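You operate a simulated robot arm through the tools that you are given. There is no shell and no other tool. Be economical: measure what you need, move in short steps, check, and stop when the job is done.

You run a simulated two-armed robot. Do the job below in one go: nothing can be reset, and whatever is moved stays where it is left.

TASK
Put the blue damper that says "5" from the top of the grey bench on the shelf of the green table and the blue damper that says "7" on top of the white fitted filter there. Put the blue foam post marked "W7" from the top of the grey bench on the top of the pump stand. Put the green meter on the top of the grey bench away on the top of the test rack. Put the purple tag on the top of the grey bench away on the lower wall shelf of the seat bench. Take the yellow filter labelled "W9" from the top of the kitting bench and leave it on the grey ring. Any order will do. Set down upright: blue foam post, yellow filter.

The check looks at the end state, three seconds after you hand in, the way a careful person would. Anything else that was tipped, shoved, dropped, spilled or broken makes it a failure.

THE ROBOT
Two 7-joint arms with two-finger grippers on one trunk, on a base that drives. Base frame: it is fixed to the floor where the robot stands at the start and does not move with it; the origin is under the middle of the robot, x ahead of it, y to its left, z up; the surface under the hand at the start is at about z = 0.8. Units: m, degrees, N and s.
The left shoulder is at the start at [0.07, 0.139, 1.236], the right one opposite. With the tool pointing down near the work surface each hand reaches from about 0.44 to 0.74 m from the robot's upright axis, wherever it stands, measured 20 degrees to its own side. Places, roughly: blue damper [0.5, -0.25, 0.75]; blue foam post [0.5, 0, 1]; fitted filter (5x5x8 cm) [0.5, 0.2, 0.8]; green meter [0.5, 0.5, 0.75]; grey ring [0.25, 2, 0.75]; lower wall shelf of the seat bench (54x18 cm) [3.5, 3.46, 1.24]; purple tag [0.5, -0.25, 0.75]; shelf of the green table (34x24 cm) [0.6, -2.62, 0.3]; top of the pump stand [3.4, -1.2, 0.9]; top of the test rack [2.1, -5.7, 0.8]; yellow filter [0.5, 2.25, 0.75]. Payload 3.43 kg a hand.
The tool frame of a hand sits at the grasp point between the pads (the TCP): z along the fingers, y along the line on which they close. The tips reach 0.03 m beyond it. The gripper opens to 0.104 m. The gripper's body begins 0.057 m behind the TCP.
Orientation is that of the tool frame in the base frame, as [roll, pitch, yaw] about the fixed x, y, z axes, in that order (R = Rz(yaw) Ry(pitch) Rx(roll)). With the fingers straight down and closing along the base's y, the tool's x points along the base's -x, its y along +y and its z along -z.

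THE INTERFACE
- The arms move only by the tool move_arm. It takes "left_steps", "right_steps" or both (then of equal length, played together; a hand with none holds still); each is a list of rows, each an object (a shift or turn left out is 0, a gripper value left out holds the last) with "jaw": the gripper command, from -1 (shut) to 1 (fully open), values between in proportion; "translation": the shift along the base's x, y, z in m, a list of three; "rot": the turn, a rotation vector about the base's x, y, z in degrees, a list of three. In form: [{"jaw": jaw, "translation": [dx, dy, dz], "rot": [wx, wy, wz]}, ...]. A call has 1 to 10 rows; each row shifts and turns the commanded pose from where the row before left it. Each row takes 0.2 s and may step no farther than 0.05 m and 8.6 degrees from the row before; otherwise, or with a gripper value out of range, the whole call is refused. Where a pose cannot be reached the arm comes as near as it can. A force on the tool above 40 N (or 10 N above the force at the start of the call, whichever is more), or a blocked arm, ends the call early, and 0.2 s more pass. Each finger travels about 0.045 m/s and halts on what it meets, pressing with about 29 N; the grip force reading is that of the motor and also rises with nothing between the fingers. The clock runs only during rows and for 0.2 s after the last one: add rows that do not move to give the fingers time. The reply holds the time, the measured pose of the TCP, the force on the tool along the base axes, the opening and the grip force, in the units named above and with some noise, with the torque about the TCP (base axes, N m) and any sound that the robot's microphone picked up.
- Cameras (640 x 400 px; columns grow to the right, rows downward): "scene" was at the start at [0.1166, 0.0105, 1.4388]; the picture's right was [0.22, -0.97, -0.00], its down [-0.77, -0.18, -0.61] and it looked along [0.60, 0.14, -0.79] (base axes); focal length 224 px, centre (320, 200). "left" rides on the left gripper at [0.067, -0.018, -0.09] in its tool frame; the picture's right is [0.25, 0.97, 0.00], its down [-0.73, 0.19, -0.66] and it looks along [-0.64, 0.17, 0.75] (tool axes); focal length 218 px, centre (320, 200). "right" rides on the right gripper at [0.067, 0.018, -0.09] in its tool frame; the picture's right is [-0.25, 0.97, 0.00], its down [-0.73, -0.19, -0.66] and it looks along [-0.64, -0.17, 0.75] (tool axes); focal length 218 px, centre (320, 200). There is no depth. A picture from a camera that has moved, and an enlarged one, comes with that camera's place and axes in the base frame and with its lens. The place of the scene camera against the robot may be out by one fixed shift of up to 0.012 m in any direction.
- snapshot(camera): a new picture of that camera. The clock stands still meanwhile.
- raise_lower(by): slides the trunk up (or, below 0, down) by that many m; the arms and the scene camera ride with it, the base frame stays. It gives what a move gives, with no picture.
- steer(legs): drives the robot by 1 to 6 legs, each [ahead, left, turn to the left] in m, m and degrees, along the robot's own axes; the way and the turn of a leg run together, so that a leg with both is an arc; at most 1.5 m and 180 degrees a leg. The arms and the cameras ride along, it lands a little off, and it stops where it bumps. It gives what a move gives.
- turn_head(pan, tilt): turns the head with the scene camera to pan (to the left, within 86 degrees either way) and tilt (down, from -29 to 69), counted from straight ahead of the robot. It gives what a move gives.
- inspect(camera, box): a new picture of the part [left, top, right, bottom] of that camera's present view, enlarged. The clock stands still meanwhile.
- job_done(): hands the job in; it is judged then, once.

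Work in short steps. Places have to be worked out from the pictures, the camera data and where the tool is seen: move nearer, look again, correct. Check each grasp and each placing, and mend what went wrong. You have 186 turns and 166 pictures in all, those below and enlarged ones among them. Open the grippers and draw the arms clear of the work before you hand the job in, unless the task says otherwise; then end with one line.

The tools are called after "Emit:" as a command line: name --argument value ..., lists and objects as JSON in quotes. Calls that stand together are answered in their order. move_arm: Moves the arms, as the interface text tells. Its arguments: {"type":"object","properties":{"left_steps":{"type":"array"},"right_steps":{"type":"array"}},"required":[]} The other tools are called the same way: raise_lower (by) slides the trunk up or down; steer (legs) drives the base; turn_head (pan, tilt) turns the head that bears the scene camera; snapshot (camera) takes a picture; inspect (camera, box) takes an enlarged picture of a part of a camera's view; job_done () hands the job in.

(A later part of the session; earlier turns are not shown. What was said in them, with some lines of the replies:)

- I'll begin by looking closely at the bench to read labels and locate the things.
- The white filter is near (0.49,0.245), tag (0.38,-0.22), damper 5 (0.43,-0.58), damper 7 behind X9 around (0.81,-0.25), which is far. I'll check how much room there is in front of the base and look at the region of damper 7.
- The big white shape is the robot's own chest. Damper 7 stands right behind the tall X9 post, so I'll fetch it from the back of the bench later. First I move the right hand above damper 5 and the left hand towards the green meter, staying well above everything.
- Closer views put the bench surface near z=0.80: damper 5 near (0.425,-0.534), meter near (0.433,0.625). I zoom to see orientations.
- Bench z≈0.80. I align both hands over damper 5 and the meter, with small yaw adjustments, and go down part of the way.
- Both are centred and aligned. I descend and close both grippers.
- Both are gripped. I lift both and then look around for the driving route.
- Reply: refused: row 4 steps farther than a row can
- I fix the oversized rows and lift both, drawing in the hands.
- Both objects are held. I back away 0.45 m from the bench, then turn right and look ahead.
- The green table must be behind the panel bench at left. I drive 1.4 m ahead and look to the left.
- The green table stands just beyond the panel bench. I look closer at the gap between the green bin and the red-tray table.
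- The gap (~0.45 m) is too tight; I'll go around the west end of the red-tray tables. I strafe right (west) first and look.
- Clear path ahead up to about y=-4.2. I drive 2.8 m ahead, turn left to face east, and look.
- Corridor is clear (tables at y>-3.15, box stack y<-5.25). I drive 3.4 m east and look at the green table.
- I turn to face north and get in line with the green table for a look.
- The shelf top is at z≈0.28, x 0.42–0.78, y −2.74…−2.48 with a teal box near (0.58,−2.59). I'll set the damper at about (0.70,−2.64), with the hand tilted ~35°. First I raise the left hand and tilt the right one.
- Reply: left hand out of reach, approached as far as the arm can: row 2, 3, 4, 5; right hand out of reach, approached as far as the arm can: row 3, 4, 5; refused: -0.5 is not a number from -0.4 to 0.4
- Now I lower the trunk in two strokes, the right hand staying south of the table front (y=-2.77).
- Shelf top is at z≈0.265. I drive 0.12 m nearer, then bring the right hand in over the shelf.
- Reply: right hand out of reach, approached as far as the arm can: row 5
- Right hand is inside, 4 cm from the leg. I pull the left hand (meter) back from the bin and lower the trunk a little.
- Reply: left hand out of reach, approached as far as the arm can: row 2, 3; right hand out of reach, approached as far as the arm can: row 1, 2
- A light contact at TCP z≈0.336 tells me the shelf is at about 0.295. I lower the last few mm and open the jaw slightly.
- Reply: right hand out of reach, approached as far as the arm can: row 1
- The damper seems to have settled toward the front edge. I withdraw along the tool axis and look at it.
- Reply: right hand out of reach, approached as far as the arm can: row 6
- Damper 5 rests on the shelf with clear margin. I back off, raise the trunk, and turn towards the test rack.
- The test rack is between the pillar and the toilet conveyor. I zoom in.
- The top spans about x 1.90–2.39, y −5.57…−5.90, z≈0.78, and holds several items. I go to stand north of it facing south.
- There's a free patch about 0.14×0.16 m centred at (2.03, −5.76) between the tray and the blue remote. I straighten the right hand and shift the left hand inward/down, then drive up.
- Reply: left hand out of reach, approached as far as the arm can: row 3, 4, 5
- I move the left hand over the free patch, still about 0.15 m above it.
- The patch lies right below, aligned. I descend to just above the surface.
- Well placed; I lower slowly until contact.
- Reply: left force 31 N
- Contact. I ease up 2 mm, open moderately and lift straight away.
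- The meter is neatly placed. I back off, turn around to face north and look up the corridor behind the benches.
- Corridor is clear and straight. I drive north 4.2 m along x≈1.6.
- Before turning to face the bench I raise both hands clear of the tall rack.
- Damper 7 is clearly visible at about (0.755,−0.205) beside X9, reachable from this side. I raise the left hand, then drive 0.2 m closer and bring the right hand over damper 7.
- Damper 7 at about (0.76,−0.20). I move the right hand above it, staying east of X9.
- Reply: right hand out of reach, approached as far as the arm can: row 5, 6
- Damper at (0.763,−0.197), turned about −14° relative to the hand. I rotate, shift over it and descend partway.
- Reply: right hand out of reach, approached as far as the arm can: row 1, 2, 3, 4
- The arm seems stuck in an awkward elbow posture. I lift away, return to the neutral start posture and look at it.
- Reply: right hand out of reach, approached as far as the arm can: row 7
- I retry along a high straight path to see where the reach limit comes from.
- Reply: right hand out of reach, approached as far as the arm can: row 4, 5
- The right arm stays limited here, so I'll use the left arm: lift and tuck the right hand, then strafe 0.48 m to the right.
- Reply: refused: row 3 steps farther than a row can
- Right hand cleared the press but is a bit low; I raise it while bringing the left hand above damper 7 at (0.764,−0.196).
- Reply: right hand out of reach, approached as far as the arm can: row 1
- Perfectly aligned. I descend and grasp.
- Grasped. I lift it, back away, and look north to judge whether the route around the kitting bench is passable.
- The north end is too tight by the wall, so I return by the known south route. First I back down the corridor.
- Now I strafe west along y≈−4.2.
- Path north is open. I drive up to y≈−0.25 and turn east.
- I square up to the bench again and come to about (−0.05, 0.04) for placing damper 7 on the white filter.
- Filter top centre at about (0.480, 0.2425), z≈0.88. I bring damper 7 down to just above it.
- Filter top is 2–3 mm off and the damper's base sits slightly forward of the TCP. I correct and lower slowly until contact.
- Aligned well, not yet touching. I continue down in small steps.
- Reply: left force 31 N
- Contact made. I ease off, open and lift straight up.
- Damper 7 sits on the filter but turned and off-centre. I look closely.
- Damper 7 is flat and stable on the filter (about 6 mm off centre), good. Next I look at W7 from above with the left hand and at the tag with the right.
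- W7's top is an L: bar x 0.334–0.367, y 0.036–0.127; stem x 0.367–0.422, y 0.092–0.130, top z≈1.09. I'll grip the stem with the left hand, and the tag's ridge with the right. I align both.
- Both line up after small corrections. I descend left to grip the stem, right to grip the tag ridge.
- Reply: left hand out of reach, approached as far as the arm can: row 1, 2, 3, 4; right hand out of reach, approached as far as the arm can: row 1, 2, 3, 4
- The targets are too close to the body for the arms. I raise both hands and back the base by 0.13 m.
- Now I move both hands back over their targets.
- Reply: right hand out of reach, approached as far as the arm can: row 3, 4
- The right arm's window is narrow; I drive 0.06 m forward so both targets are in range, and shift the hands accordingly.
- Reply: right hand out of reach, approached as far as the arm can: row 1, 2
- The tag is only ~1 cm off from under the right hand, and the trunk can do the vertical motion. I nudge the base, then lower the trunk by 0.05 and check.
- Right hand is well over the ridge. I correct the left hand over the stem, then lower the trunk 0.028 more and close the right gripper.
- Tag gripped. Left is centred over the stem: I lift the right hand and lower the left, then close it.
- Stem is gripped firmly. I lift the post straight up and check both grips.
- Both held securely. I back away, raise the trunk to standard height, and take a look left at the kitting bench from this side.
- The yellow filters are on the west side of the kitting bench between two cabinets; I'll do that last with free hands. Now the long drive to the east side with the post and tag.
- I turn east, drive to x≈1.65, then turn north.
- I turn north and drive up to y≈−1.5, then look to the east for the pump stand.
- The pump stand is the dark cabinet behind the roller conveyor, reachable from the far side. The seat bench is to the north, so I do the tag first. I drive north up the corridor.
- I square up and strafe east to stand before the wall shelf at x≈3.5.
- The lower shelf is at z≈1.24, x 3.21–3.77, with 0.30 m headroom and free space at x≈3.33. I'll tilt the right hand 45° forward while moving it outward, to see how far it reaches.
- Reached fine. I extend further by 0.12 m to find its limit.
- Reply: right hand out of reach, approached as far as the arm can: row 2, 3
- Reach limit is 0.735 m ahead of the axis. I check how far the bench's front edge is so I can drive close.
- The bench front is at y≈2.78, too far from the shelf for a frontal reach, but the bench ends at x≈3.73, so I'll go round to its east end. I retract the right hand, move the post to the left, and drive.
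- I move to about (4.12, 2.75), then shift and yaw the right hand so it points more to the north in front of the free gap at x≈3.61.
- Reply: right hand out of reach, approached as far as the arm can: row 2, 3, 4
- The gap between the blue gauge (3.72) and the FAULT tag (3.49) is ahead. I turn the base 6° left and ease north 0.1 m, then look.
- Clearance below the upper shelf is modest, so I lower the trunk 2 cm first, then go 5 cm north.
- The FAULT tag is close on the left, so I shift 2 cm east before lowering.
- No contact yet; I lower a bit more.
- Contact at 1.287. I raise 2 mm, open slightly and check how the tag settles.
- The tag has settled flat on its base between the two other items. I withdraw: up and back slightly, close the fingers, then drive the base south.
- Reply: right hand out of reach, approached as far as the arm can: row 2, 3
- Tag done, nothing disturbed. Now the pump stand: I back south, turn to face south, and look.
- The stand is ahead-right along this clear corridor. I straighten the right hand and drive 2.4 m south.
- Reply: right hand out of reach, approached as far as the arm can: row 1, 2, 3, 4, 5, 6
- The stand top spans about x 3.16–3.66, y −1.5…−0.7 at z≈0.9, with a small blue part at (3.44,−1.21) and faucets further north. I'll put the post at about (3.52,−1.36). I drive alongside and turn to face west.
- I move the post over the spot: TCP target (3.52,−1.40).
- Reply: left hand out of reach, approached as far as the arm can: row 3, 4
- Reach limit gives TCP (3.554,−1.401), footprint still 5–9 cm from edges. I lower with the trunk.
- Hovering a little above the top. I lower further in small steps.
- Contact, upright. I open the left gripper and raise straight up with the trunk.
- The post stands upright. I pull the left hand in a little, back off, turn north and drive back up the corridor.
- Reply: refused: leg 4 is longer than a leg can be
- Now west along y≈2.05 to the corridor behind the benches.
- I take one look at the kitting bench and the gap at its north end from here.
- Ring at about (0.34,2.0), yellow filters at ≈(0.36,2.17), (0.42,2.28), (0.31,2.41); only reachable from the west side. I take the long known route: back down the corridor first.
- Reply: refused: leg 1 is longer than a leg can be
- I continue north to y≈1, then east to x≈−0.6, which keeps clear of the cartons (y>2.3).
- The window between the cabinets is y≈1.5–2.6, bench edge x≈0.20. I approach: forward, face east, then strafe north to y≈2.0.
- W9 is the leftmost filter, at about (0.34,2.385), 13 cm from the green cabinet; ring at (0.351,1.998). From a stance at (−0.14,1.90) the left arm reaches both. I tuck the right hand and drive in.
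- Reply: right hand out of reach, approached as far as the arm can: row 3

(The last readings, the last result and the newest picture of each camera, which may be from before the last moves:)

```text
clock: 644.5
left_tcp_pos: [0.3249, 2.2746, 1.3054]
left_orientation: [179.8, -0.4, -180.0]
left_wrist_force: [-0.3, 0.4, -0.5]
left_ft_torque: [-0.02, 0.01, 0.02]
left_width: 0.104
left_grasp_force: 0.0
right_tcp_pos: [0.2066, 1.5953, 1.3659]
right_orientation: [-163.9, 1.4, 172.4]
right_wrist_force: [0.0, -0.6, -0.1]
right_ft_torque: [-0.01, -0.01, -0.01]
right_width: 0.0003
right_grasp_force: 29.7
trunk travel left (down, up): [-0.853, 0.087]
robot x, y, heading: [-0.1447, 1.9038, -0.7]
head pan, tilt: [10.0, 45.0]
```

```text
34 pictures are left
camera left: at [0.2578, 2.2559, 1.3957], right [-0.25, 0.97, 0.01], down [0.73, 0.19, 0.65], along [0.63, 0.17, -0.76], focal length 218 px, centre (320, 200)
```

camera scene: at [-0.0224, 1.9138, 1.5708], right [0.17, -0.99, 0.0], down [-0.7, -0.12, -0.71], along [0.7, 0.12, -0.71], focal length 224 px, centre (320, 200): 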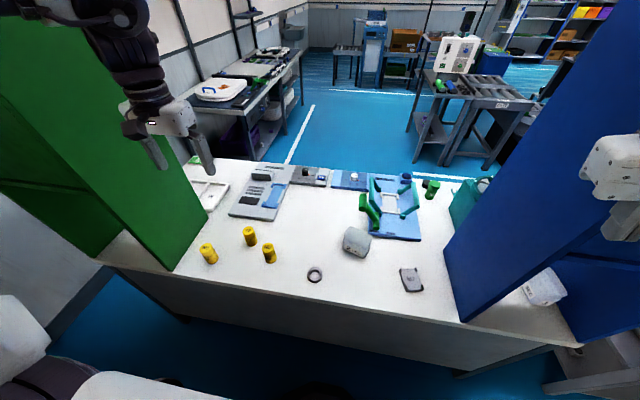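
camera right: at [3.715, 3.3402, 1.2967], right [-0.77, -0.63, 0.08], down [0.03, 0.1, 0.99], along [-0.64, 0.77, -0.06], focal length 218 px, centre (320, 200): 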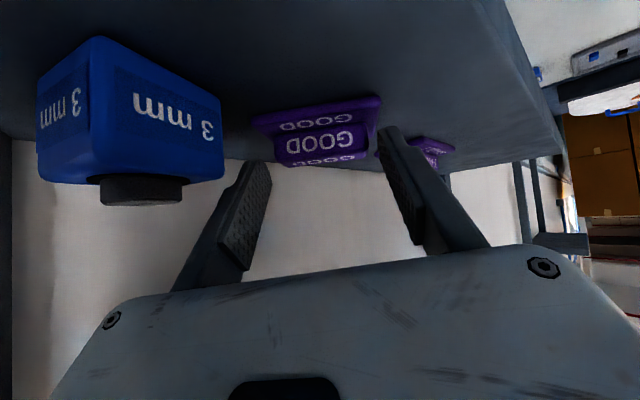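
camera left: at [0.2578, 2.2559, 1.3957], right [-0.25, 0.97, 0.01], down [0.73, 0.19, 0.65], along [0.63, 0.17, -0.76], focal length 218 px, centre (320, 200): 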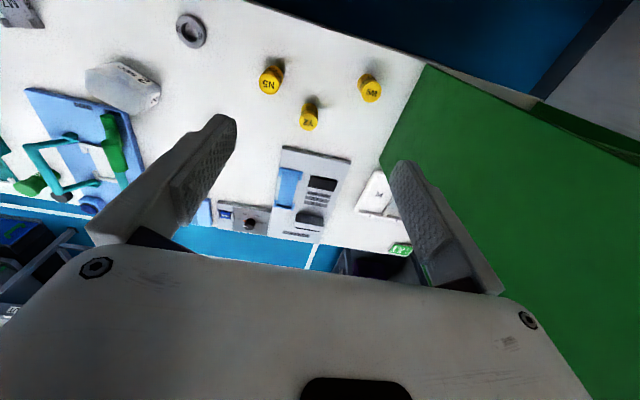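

W9 measured at (0.357,2.395), cabinet face at y≈2.526. I bring the left hand over it.

Emit:
move_arm --left_steps '[{"translation": [0.006, 0.02, -0.02]}, {"translation": [0.006, 0.02, -0.04]}, {"translation": [0.006, 0.02, -0.04]}, {"translation": [0.006, 0.02, -0.04]}, {"translation": [0.006, 0.02, -0.04]}, {"translation": [0.003, 0.02, -0.04]}, {"translation": [0, 0, -0.04]}, {"translation": [0, 0, -0.03]}]'

Emit:
snapshot --camera "left"

Emit:
snapshot --camera "scene"

```text
clock: 646.3
left_tcp_pos: [0.3606, 2.3941, 1.0126]
left_orientation: [179.7, -0.5, -180.0]
left_wrist_force: [-1.4, 0.1, 0.2]
left_ft_torque: [-0.01, 0.04, 0.0]
left_width: 0.1042
left_grasp_force: 0.1
right_tcp_pos: [0.2083, 1.5956, 1.3654]
right_orientation: [-163.8, 1.3, 172.4]
right_wrist_force: [0.1, 0.1, -0.2]
right_ft_torque: [-0.04, -0.01, 0.0]
right_width: 0.0002
right_grasp_force: 29.5
trunk travel left (down, up): [-0.853, 0.087]
robot x, y, heading: [-0.1441, 1.9022, -0.1]
head pan, tilt: [10.0, 45.0]
```

```text
33 pictures are left
camera left: at [0.2934, 2.3766, 1.1028], right [-0.25, 0.97, 0.01], down [0.73, 0.19, 0.65], along [0.63, 0.17, -0.76], focal length 218 px, centre (320, 200)
```

left: 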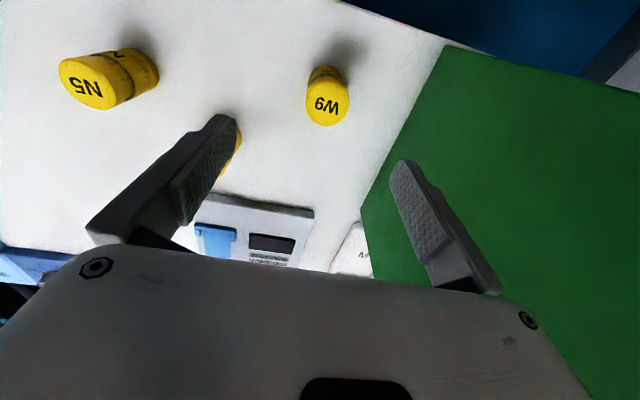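

```text
32 pictures are left
camera scene: at [-0.0191, 1.9133, 1.5705], right [0.17, -0.99, 0.0], down [-0.7, -0.12, -0.71], along [0.7, 0.12, -0.71], focal length 224 px, centre (320, 200)
```

scene: 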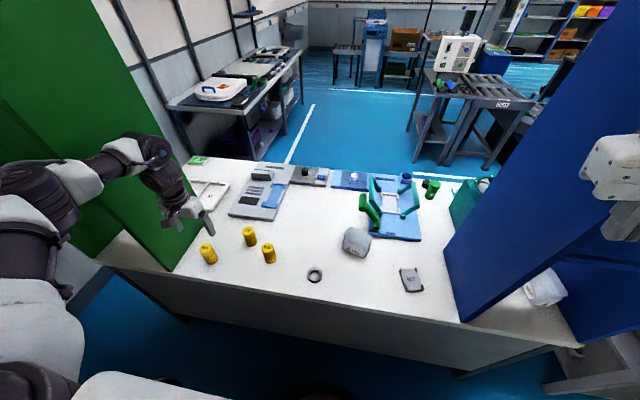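

Centred within 6 mm. I descend to grip it around mid-height.

Emit:
move_arm --left_steps '[{"translation": [0, 0.005, -0.04]}, {"translation": [0, 0, -0.04]}, {"translation": [0, 0, -0.04]}, {"translation": [0, 0, -0.03]}, {"translation": [0, 0, -0.012]}, {}]'

Emit:
snapshot --camera "left"

```text
clock: 647.7
left_tcp_pos: [0.3586, 2.396, 0.8531]
left_orientation: [179.7, -0.4, -180.0]
left_wrist_force: [-0.3, -0.1, 0.0]
left_ft_torque: [-0.01, 0.0, 0.0]
left_width: 0.104
left_grasp_force: 0.1
right_tcp_pos: [0.2097, 1.5942, 1.3658]
right_orientation: [-163.9, 1.3, 172.4]
right_wrist_force: [-0.3, 0.7, -0.1]
right_ft_torque: [0.02, -0.02, -0.03]
right_width: 0.0002
right_grasp_force: 29.3
trunk travel left (down, up): [-0.853, 0.087]
robot x, y, heading: [-0.1406, 1.903, -0.1]
head pan, tilt: [10.0, 45.0]
```

```text
31 pictures are left
camera left: at [0.292, 2.3796, 0.9428], right [-0.25, 0.97, 0.01], down [0.74, 0.19, 0.65], along [0.63, 0.17, -0.76], focal length 218 px, centre (320, 200)
```

left: 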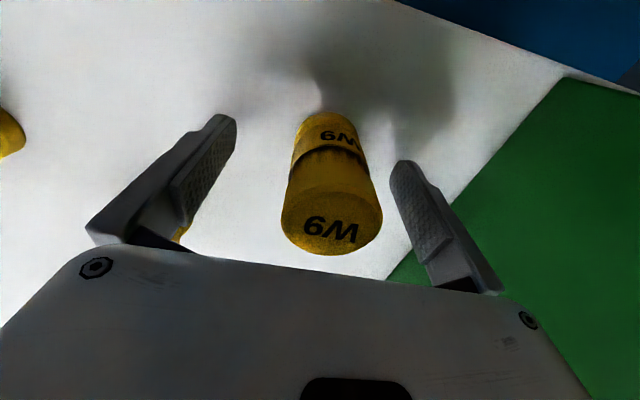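

The filter is between the pads. I close and check.

Emit:
move_arm --left_steps '[{"jaw": -1}, {"jaw": -1}, {"jaw": -1}, {"jaw": -1}, {"jaw": -1}]'

Emit:
move_arm --left_steps '[{"translation": [0, 0, 0.02]}, {"translation": [0, -0.005, 0.04]}, {"translation": [0, -0.02, 0.04]}, {"translation": [0, -0.03, 0.03]}, {"translation": [0, -0.04, 0.02]}, {"translation": [0, -0.045, 0]}, {"translation": [0, -0.045, 0]}, {"translation": [0, -0.045, 0]}, {"translation": [0, -0.045, 0]}, {"translation": [0, -0.045, 0]}]'

Emit:
snapshot --camera "left"

```text
clock: 648.9
left_tcp_pos: [0.3595, 2.3971, 0.8532]
left_orientation: [179.7, -0.5, -180.0]
left_wrist_force: [-0.5, -0.4, -1.2]
left_ft_torque: [0.01, -0.03, 0.02]
left_width: 0.0425
left_grasp_force: 29.0
right_tcp_pos: [0.2098, 1.5946, 1.366]
right_orientation: [-163.9, 1.3, 172.4]
right_wrist_force: [-0.1, 0.1, -1.0]
right_ft_torque: [-0.01, 0.01, -0.01]
right_width: 0.0
right_grasp_force: 28.8
trunk travel left (down, up): [-0.853, 0.087]
robot x, y, heading: [-0.143, 1.9049, -0.3]
head pan, tilt: [10.0, 45.0]
```

```text
clock: 651.1
left_tcp_pos: [0.3622, 2.075, 1.0021]
left_orientation: [179.5, -0.6, -179.9]
left_wrist_force: [0.8, -0.3, -1.7]
left_ft_torque: [0.03, 0.02, 0.0]
left_width: 0.0426
left_grasp_force: 28.7
right_tcp_pos: [0.2094, 1.5916, 1.3636]
right_orientation: [-164.0, 1.3, 172.4]
right_wrist_force: [0.1, 0.3, -0.4]
right_ft_torque: [0.02, 0.01, 0.0]
right_width: 0.0
right_grasp_force: 28.9
trunk travel left (down, up): [-0.853, 0.087]
robot x, y, heading: [-0.1409, 1.9074, -0.3]
head pan, tilt: [10.0, 45.0]
```

```text
30 pictures are left
camera left: at [0.2949, 2.0571, 1.0925], right [-0.25, 0.97, 0.01], down [0.74, 0.19, 0.65], along [0.63, 0.17, -0.76], focal length 218 px, centre (320, 200)
```

left: 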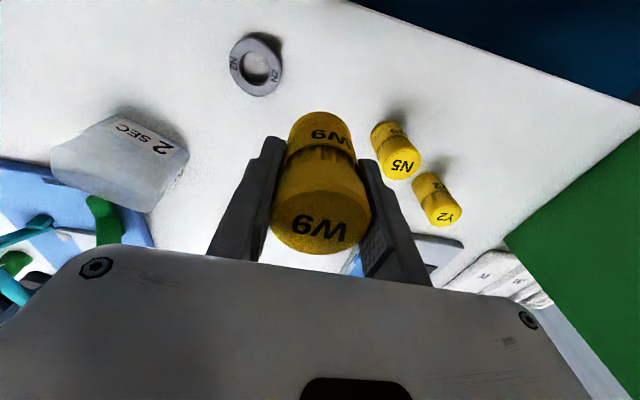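

Filter W9 is held. Ring centre at (0.355,2.000). I move over it and down to about 3 cm above.

Emit:
move_arm --left_steps '[{"translation": [-0.003, -0.04, 0]}, {"translation": [-0.004, -0.035, 0]}, {"translation": [0, 0, -0.04]}, {"translation": [0, 0, -0.04]}, {"translation": [0, 0, -0.015]}, {}]'

Emit:
snapshot --camera "left"

Emit:
inspect --camera "scene" --box '[260, 210, 380, 310]'

```text
clock: 652.5
left_tcp_pos: [0.3534, 2.0015, 0.906]
left_orientation: [179.7, -0.5, 179.9]
left_wrist_force: [0.7, 0.7, -0.9]
left_ft_torque: [0.0, 0.01, -0.02]
left_width: 0.0426
left_grasp_force: 29.3
right_tcp_pos: [0.2093, 1.5944, 1.365]
right_orientation: [-164.0, 1.3, 172.3]
right_wrist_force: [0.5, 0.2, 0.0]
right_ft_torque: [-0.02, -0.01, 0.02]
right_width: 0.0002
right_grasp_force: 29.7
trunk travel left (down, up): [-0.853, 0.087]
robot x, y, heading: [-0.1457, 1.9082, -0.2]
head pan, tilt: [10.0, 45.0]
```

```text
29 pictures are left
camera left: at [0.286, 1.985, 0.9966], right [-0.25, 0.97, 0.01], down [0.74, 0.19, 0.65], along [0.63, 0.17, -0.76], focal length 218 px, centre (320, 200)
```

left: 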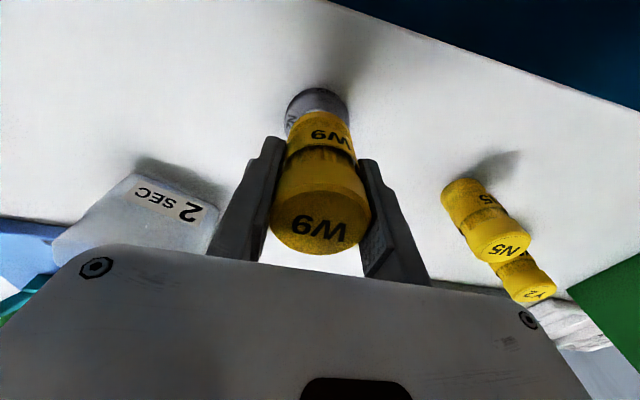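

```text
4.00 times, centred on (320, 260) of scene
camera zoom: at [-0.0194, 1.9129, 1.5705], right [0.17, -0.99, 0.0], down [-0.7, -0.12, -0.71], along [0.7, 0.12, -0.71], focal length 896 px, centre (320, -40)
```

zoom: 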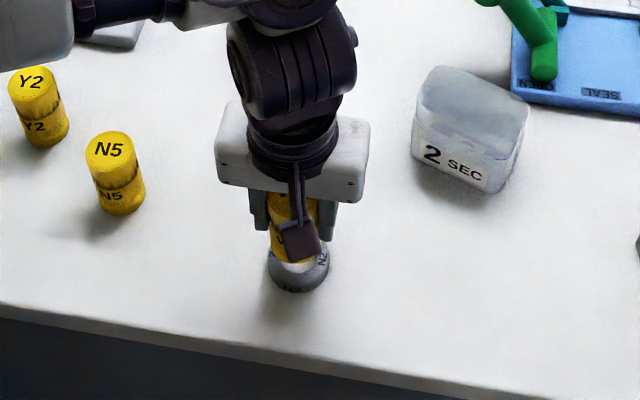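

Ring is about 3 mm toward −y from the filter. I correct and lower gently.

Emit:
move_arm --left_steps '[{"translation": [0, -0.003, -0.015]}, {"translation": [0, 0, -0.01]}, {"translation": [0, 0, -0.004]}, {}]'

Emit:
inspect --camera "left" --box '[240, 60, 400, 160]'

Emit:
inspect --camera "scene" --box '[280, 240, 350, 300]'

```text
clock: 653.5
left_tcp_pos: [0.3526, 1.9989, 0.878]
left_orientation: [179.6, -0.5, 180.0]
left_wrist_force: [-1.0, 0.0, -0.8]
left_ft_torque: [-0.02, 0.03, 0.01]
left_width: 0.0427
left_grasp_force: 29.0
right_tcp_pos: [0.2092, 1.5937, 1.3647]
right_orientation: [-163.9, 1.3, 172.4]
right_wrist_force: [-0.2, -0.6, 0.7]
right_ft_torque: [0.0, -0.02, 0.01]
right_width: 0.0
right_grasp_force: 28.6
trunk travel left (down, up): [-0.853, 0.087]
robot x, y, heading: [-0.1439, 1.905, -0.4]
head pan, tilt: [10.0, 45.0]
```

```text
4.00 times, centred on (320, 110) of left
camera zoom: at [0.2863, 1.9816, 0.9682], right [-0.25, 0.97, 0.01], down [0.74, 0.19, 0.65], along [0.63, 0.17, -0.76], focal length 873 px, centre (320, 560)
```

zoom: 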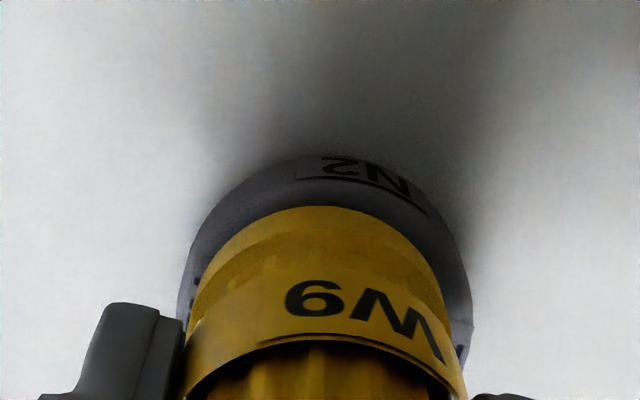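

```text
6.67 times, centred on (315, 270) of scene
camera zoom: at [-0.0191, 1.9121, 1.5705], right [0.17, -0.99, 0.0], down [-0.7, -0.12, -0.71], along [0.7, 0.12, -0.71], focal length 1493 px, centre (353, -267)
```

zoom: 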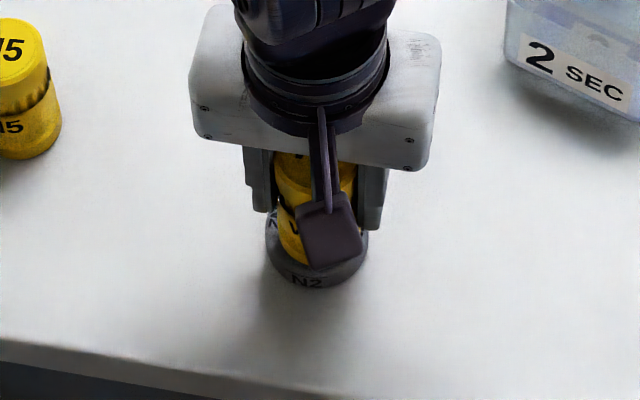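

Well centred (within ~1–2 mm). I lower to contact.

Emit:
move_arm --left_steps '[{"translation": [0, 0.001, -0.003]}, {"translation": [0, 0, -0.003]}, {"translation": [0, 0, -0.003]}, {}]'

```text
clock: 654.5
left_tcp_pos: [0.3549, 2.0004, 0.87]
left_orientation: [179.7, -0.4, -180.0]
left_wrist_force: [-0.4, -0.3, 4.2]
left_ft_torque: [-0.06, -0.02, -0.05]
left_width: 0.0426
left_grasp_force: 29.3
right_tcp_pos: [0.2083, 1.5949, 1.3653]
right_orientation: [-163.8, 1.3, 172.4]
right_wrist_force: [0.3, -0.6, -0.1]
right_ft_torque: [-0.03, 0.01, 0.03]
right_width: 0.0
right_grasp_force: 29.3
trunk travel left (down, up): [-0.853, 0.087]
robot x, y, heading: [-0.1449, 1.9049, -0.1]
head pan, tilt: [10.0, 45.0]
```

Light contact. I release and lift straight up.

Emit:
move_arm --left_steps '[{"jaw": 0}, {"jaw": 0.4}, {"jaw": 0.5}, {"jaw": 0.5}, {"translation": [0, 0, 0.03]}, {"translation": [0, 0, 0.04]}, {"translation": [0, 0, 0.045]}, {"translation": [0, 0, 0.045]}, {"translation": [0, 0, 0.045]}]'

Emit:
snapshot --camera "left"

Emit:
inspect --camera "scene" --box '[230, 210, 390, 310]'

```text
clock: 656.5
left_tcp_pos: [0.3534, 1.9994, 1.0752]
left_orientation: [179.6, -0.5, -179.9]
left_wrist_force: [-0.7, 0.0, 0.3]
left_ft_torque: [-0.01, 0.02, 0.03]
left_width: 0.078
left_grasp_force: 0.0
right_tcp_pos: [0.2074, 1.594, 1.3643]
right_orientation: [-163.9, 1.4, 172.4]
right_wrist_force: [0.4, 0.1, 0.4]
right_ft_torque: [0.01, 0.02, 0.02]
right_width: 0.0002
right_grasp_force: 29.6
trunk travel left (down, up): [-0.853, 0.087]
robot x, y, heading: [-0.1451, 1.9051, -0.2]
head pan, tilt: [10.0, 45.0]
```

```text
25 pictures are left
camera left: at [0.2856, 1.9821, 1.1659], right [-0.25, 0.97, 0.01], down [0.74, 0.19, 0.65], along [0.63, 0.17, -0.76], focal length 218 px, centre (320, 200)
```

left: 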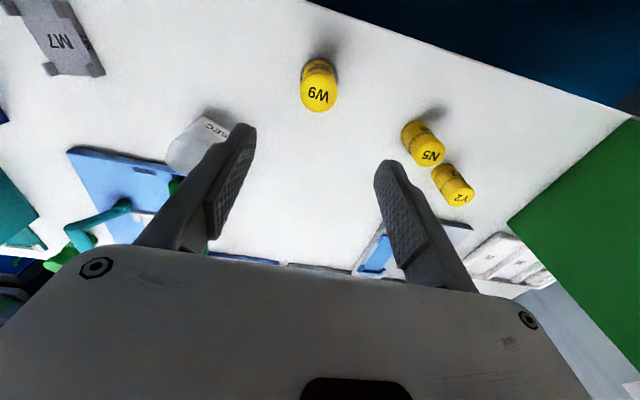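

```text
4.00 times, centred on (310, 260) of scene
camera zoom: at [-0.0208, 1.912, 1.5705], right [0.17, -0.99, 0.0], down [-0.7, -0.12, -0.71], along [0.7, 0.12, -0.71], focal length 896 px, centre (360, -40)
```

zoom: 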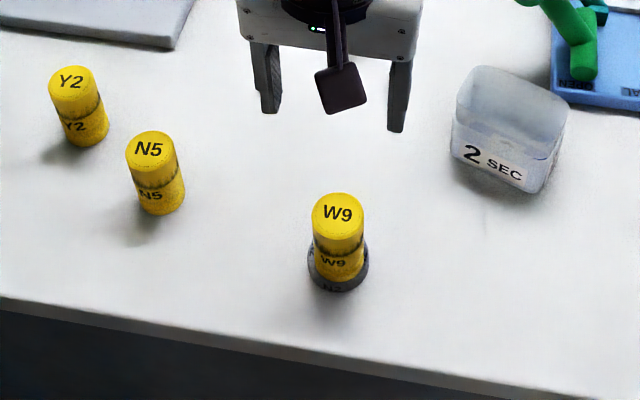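

W9 stands upright on the ring. I raise the left hand, back the base away, and open both grippers.

Emit:
move_arm --left_steps '[{"translation": [0, 0, 0.045]}, {"translation": [0, 0, 0.045]}, {"translation": [0, 0, 0.045]}]'

Emit:
steer --legs '[[-0.27, 0, 0], [0, -0.5, 0], [-0.3, 0, 0]]'

Emit:
move_arm --left_steps '[{"jaw": 1}, {"jaw": 1}, {"jaw": 1}, {"jaw": 1}, {"jaw": 1}]' --right_steps '[{"jaw": 1}, {"jaw": 1}, {"jaw": 1}, {"jaw": 1}, {"jaw": 1}]'

Emit:
turn_head --pan -35 --tilt 25

Emit:
snapshot --camera "scene"

```text
clock: 657.3
left_tcp_pos: [0.3546, 1.9974, 1.21]
left_orientation: [179.7, -0.6, -179.9]
left_wrist_force: [-0.5, 0.1, -0.1]
left_ft_torque: [0.03, 0.02, 0.01]
left_width: 0.0781
left_grasp_force: 0.0
right_tcp_pos: [0.2082, 1.5936, 1.3651]
right_orientation: [-164.0, 1.3, 172.4]
right_wrist_force: [0.3, -0.2, -0.3]
right_ft_torque: [0.02, -0.02, -0.03]
right_width: 0.0001
right_grasp_force: 28.6
trunk travel left (down, up): [-0.853, 0.087]
robot x, y, heading: [-0.1405, 1.9043, -0.3]
head pan, tilt: [10.0, 45.0]
```

```text
clock: 663.4
left_tcp_pos: [-0.2098, 1.5006, 1.2083]
left_orientation: [179.7, -0.6, -178.8]
left_wrist_force: [0.5, -0.8, -0.7]
left_ft_torque: [0.04, 0.04, -0.01]
left_width: 0.0781
left_grasp_force: 0.0
right_tcp_pos: [-0.348, 1.0926, 1.364]
right_orientation: [-163.9, 1.1, 173.6]
right_wrist_force: [0.1, -0.6, -0.1]
right_ft_torque: [0.01, 0.02, -0.04]
right_width: 0.0
right_grasp_force: 29.1
trunk travel left (down, up): [-0.853, 0.087]
robot x, y, heading: [-0.7076, 1.3975, 1.2]
head pan, tilt: [10.0, 45.0]
```

```text
clock: 664.6
left_tcp_pos: [-0.2118, 1.5005, 1.2096]
left_orientation: [179.7, -0.5, -178.8]
left_wrist_force: [0.7, 0.0, 0.4]
left_ft_torque: [0.01, 0.03, -0.01]
left_width: 0.1043
left_grasp_force: 0.0
right_tcp_pos: [-0.3491, 1.0932, 1.3651]
right_orientation: [-164.0, 1.1, 173.6]
right_wrist_force: [-0.2, 0.4, 0.3]
right_ft_torque: [0.02, -0.03, -0.02]
right_width: 0.104
right_grasp_force: 0.1
trunk travel left (down, up): [-0.853, 0.087]
robot x, y, heading: [-0.711, 1.3946, 1.0]
head pan, tilt: [10.0, 45.0]
```

```text
clock: 665.8
left_tcp_pos: [-0.2131, 1.5001, 1.2094]
left_orientation: [179.7, -0.5, -178.8]
left_wrist_force: [0.5, -0.9, -0.6]
left_ft_torque: [-0.01, -0.03, 0.0]
left_width: 0.1042
left_grasp_force: 0.0
right_tcp_pos: [-0.3503, 1.093, 1.3635]
right_orientation: [-163.9, 1.3, 173.7]
right_wrist_force: [0.6, -0.1, -0.4]
right_ft_torque: [0.02, -0.03, -0.02]
right_width: 0.1042
right_grasp_force: 0.1
trunk travel left (down, up): [-0.853, 0.087]
robot x, y, heading: [-0.7118, 1.3985, 1.0]
head pan, tilt: [-35.0, 25.0]
```

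```text
23 pictures are left
camera scene: at [-0.5891, 1.3398, 1.601], right [-0.56, -0.83, 0.0], down [-0.35, 0.24, -0.91], along [0.75, -0.51, -0.42], focal length 224 px, centre (320, 200)
```

scene: 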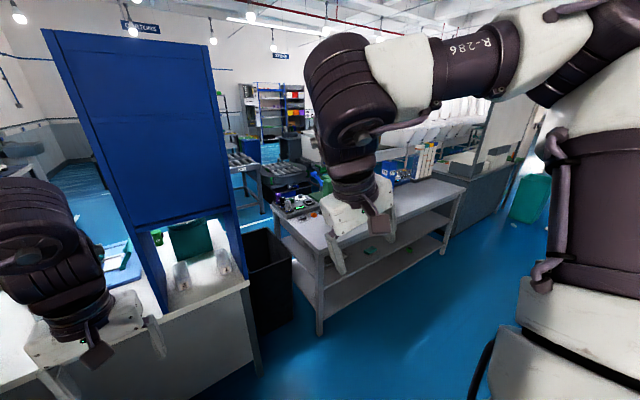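

The view of damper 7 is blocked by my hand. I strafe south a little and make a final check of the grey bench.

Emit:
steer --legs '[[0, -1.0, 0]]'

Emit:
turn_head --pan 0 --tilt 30

Emit:
inspect --camera "scene" --box '[200, 100, 520, 300]'

```text
clock: 670.9
left_tcp_pos: [-0.1931, 0.5073, 1.2099]
left_orientation: [179.7, -0.5, -178.2]
left_wrist_force: [0.4, 0.1, 0.4]
left_ft_torque: [0.0, 0.06, 0.01]
left_width: 0.1037
left_grasp_force: 0.1
right_tcp_pos: [-0.3261, 0.0973, 1.3654]
right_orientation: [-163.8, 1.3, 174.1]
right_wrist_force: [0.1, 0.1, 0.3]
right_ft_torque: [0.0, 0.03, -0.02]
right_width: 0.104
right_grasp_force: 0.0
trunk travel left (down, up): [-0.853, 0.087]
robot x, y, heading: [-0.6869, 0.3966, 1.3]
head pan, tilt: [-35.0, 25.0]
```

```text
clock: 672.0
left_tcp_pos: [-0.1919, 0.5049, 1.2089]
left_orientation: [179.7, -0.5, -178.2]
left_wrist_force: [0.2, 0.1, -0.6]
left_ft_torque: [-0.01, 0.0, 0.02]
left_width: 0.104
left_grasp_force: 0.1
right_tcp_pos: [-0.3248, 0.0957, 1.3646]
right_orientation: [-163.9, 1.3, 174.3]
right_wrist_force: [0.4, -0.1, 0.5]
right_ft_torque: [-0.01, 0.0, -0.02]
right_width: 0.104
right_grasp_force: 0.1
trunk travel left (down, up): [-0.853, 0.087]
robot x, y, heading: [-0.6869, 0.3955, 1.5]
head pan, tilt: [0.0, 30.0]
```

```text
2.00 times, centred on (360, 200) of scene
camera zoom: at [-0.5538, 0.3939, 1.5931], right [0.03, -1.0, 0.0], down [-0.5, -0.01, -0.87], along [0.87, 0.02, -0.5], focal length 448 px, centre (240, 200)
```

zoom: 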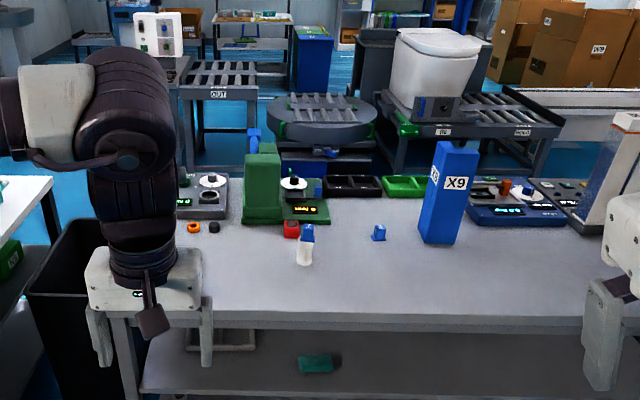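

Damper 7 is still on the white filter and the grey bench is as it should be. All placements are done, both grippers are open and the arms are clear, so I hand in.

Emit:
job_done

```text
The job is handed in.
```

I placed all six items and handed the job in; damper "5" is on the green table's shelf but lies on its side, because it tipped over as I let go of it.
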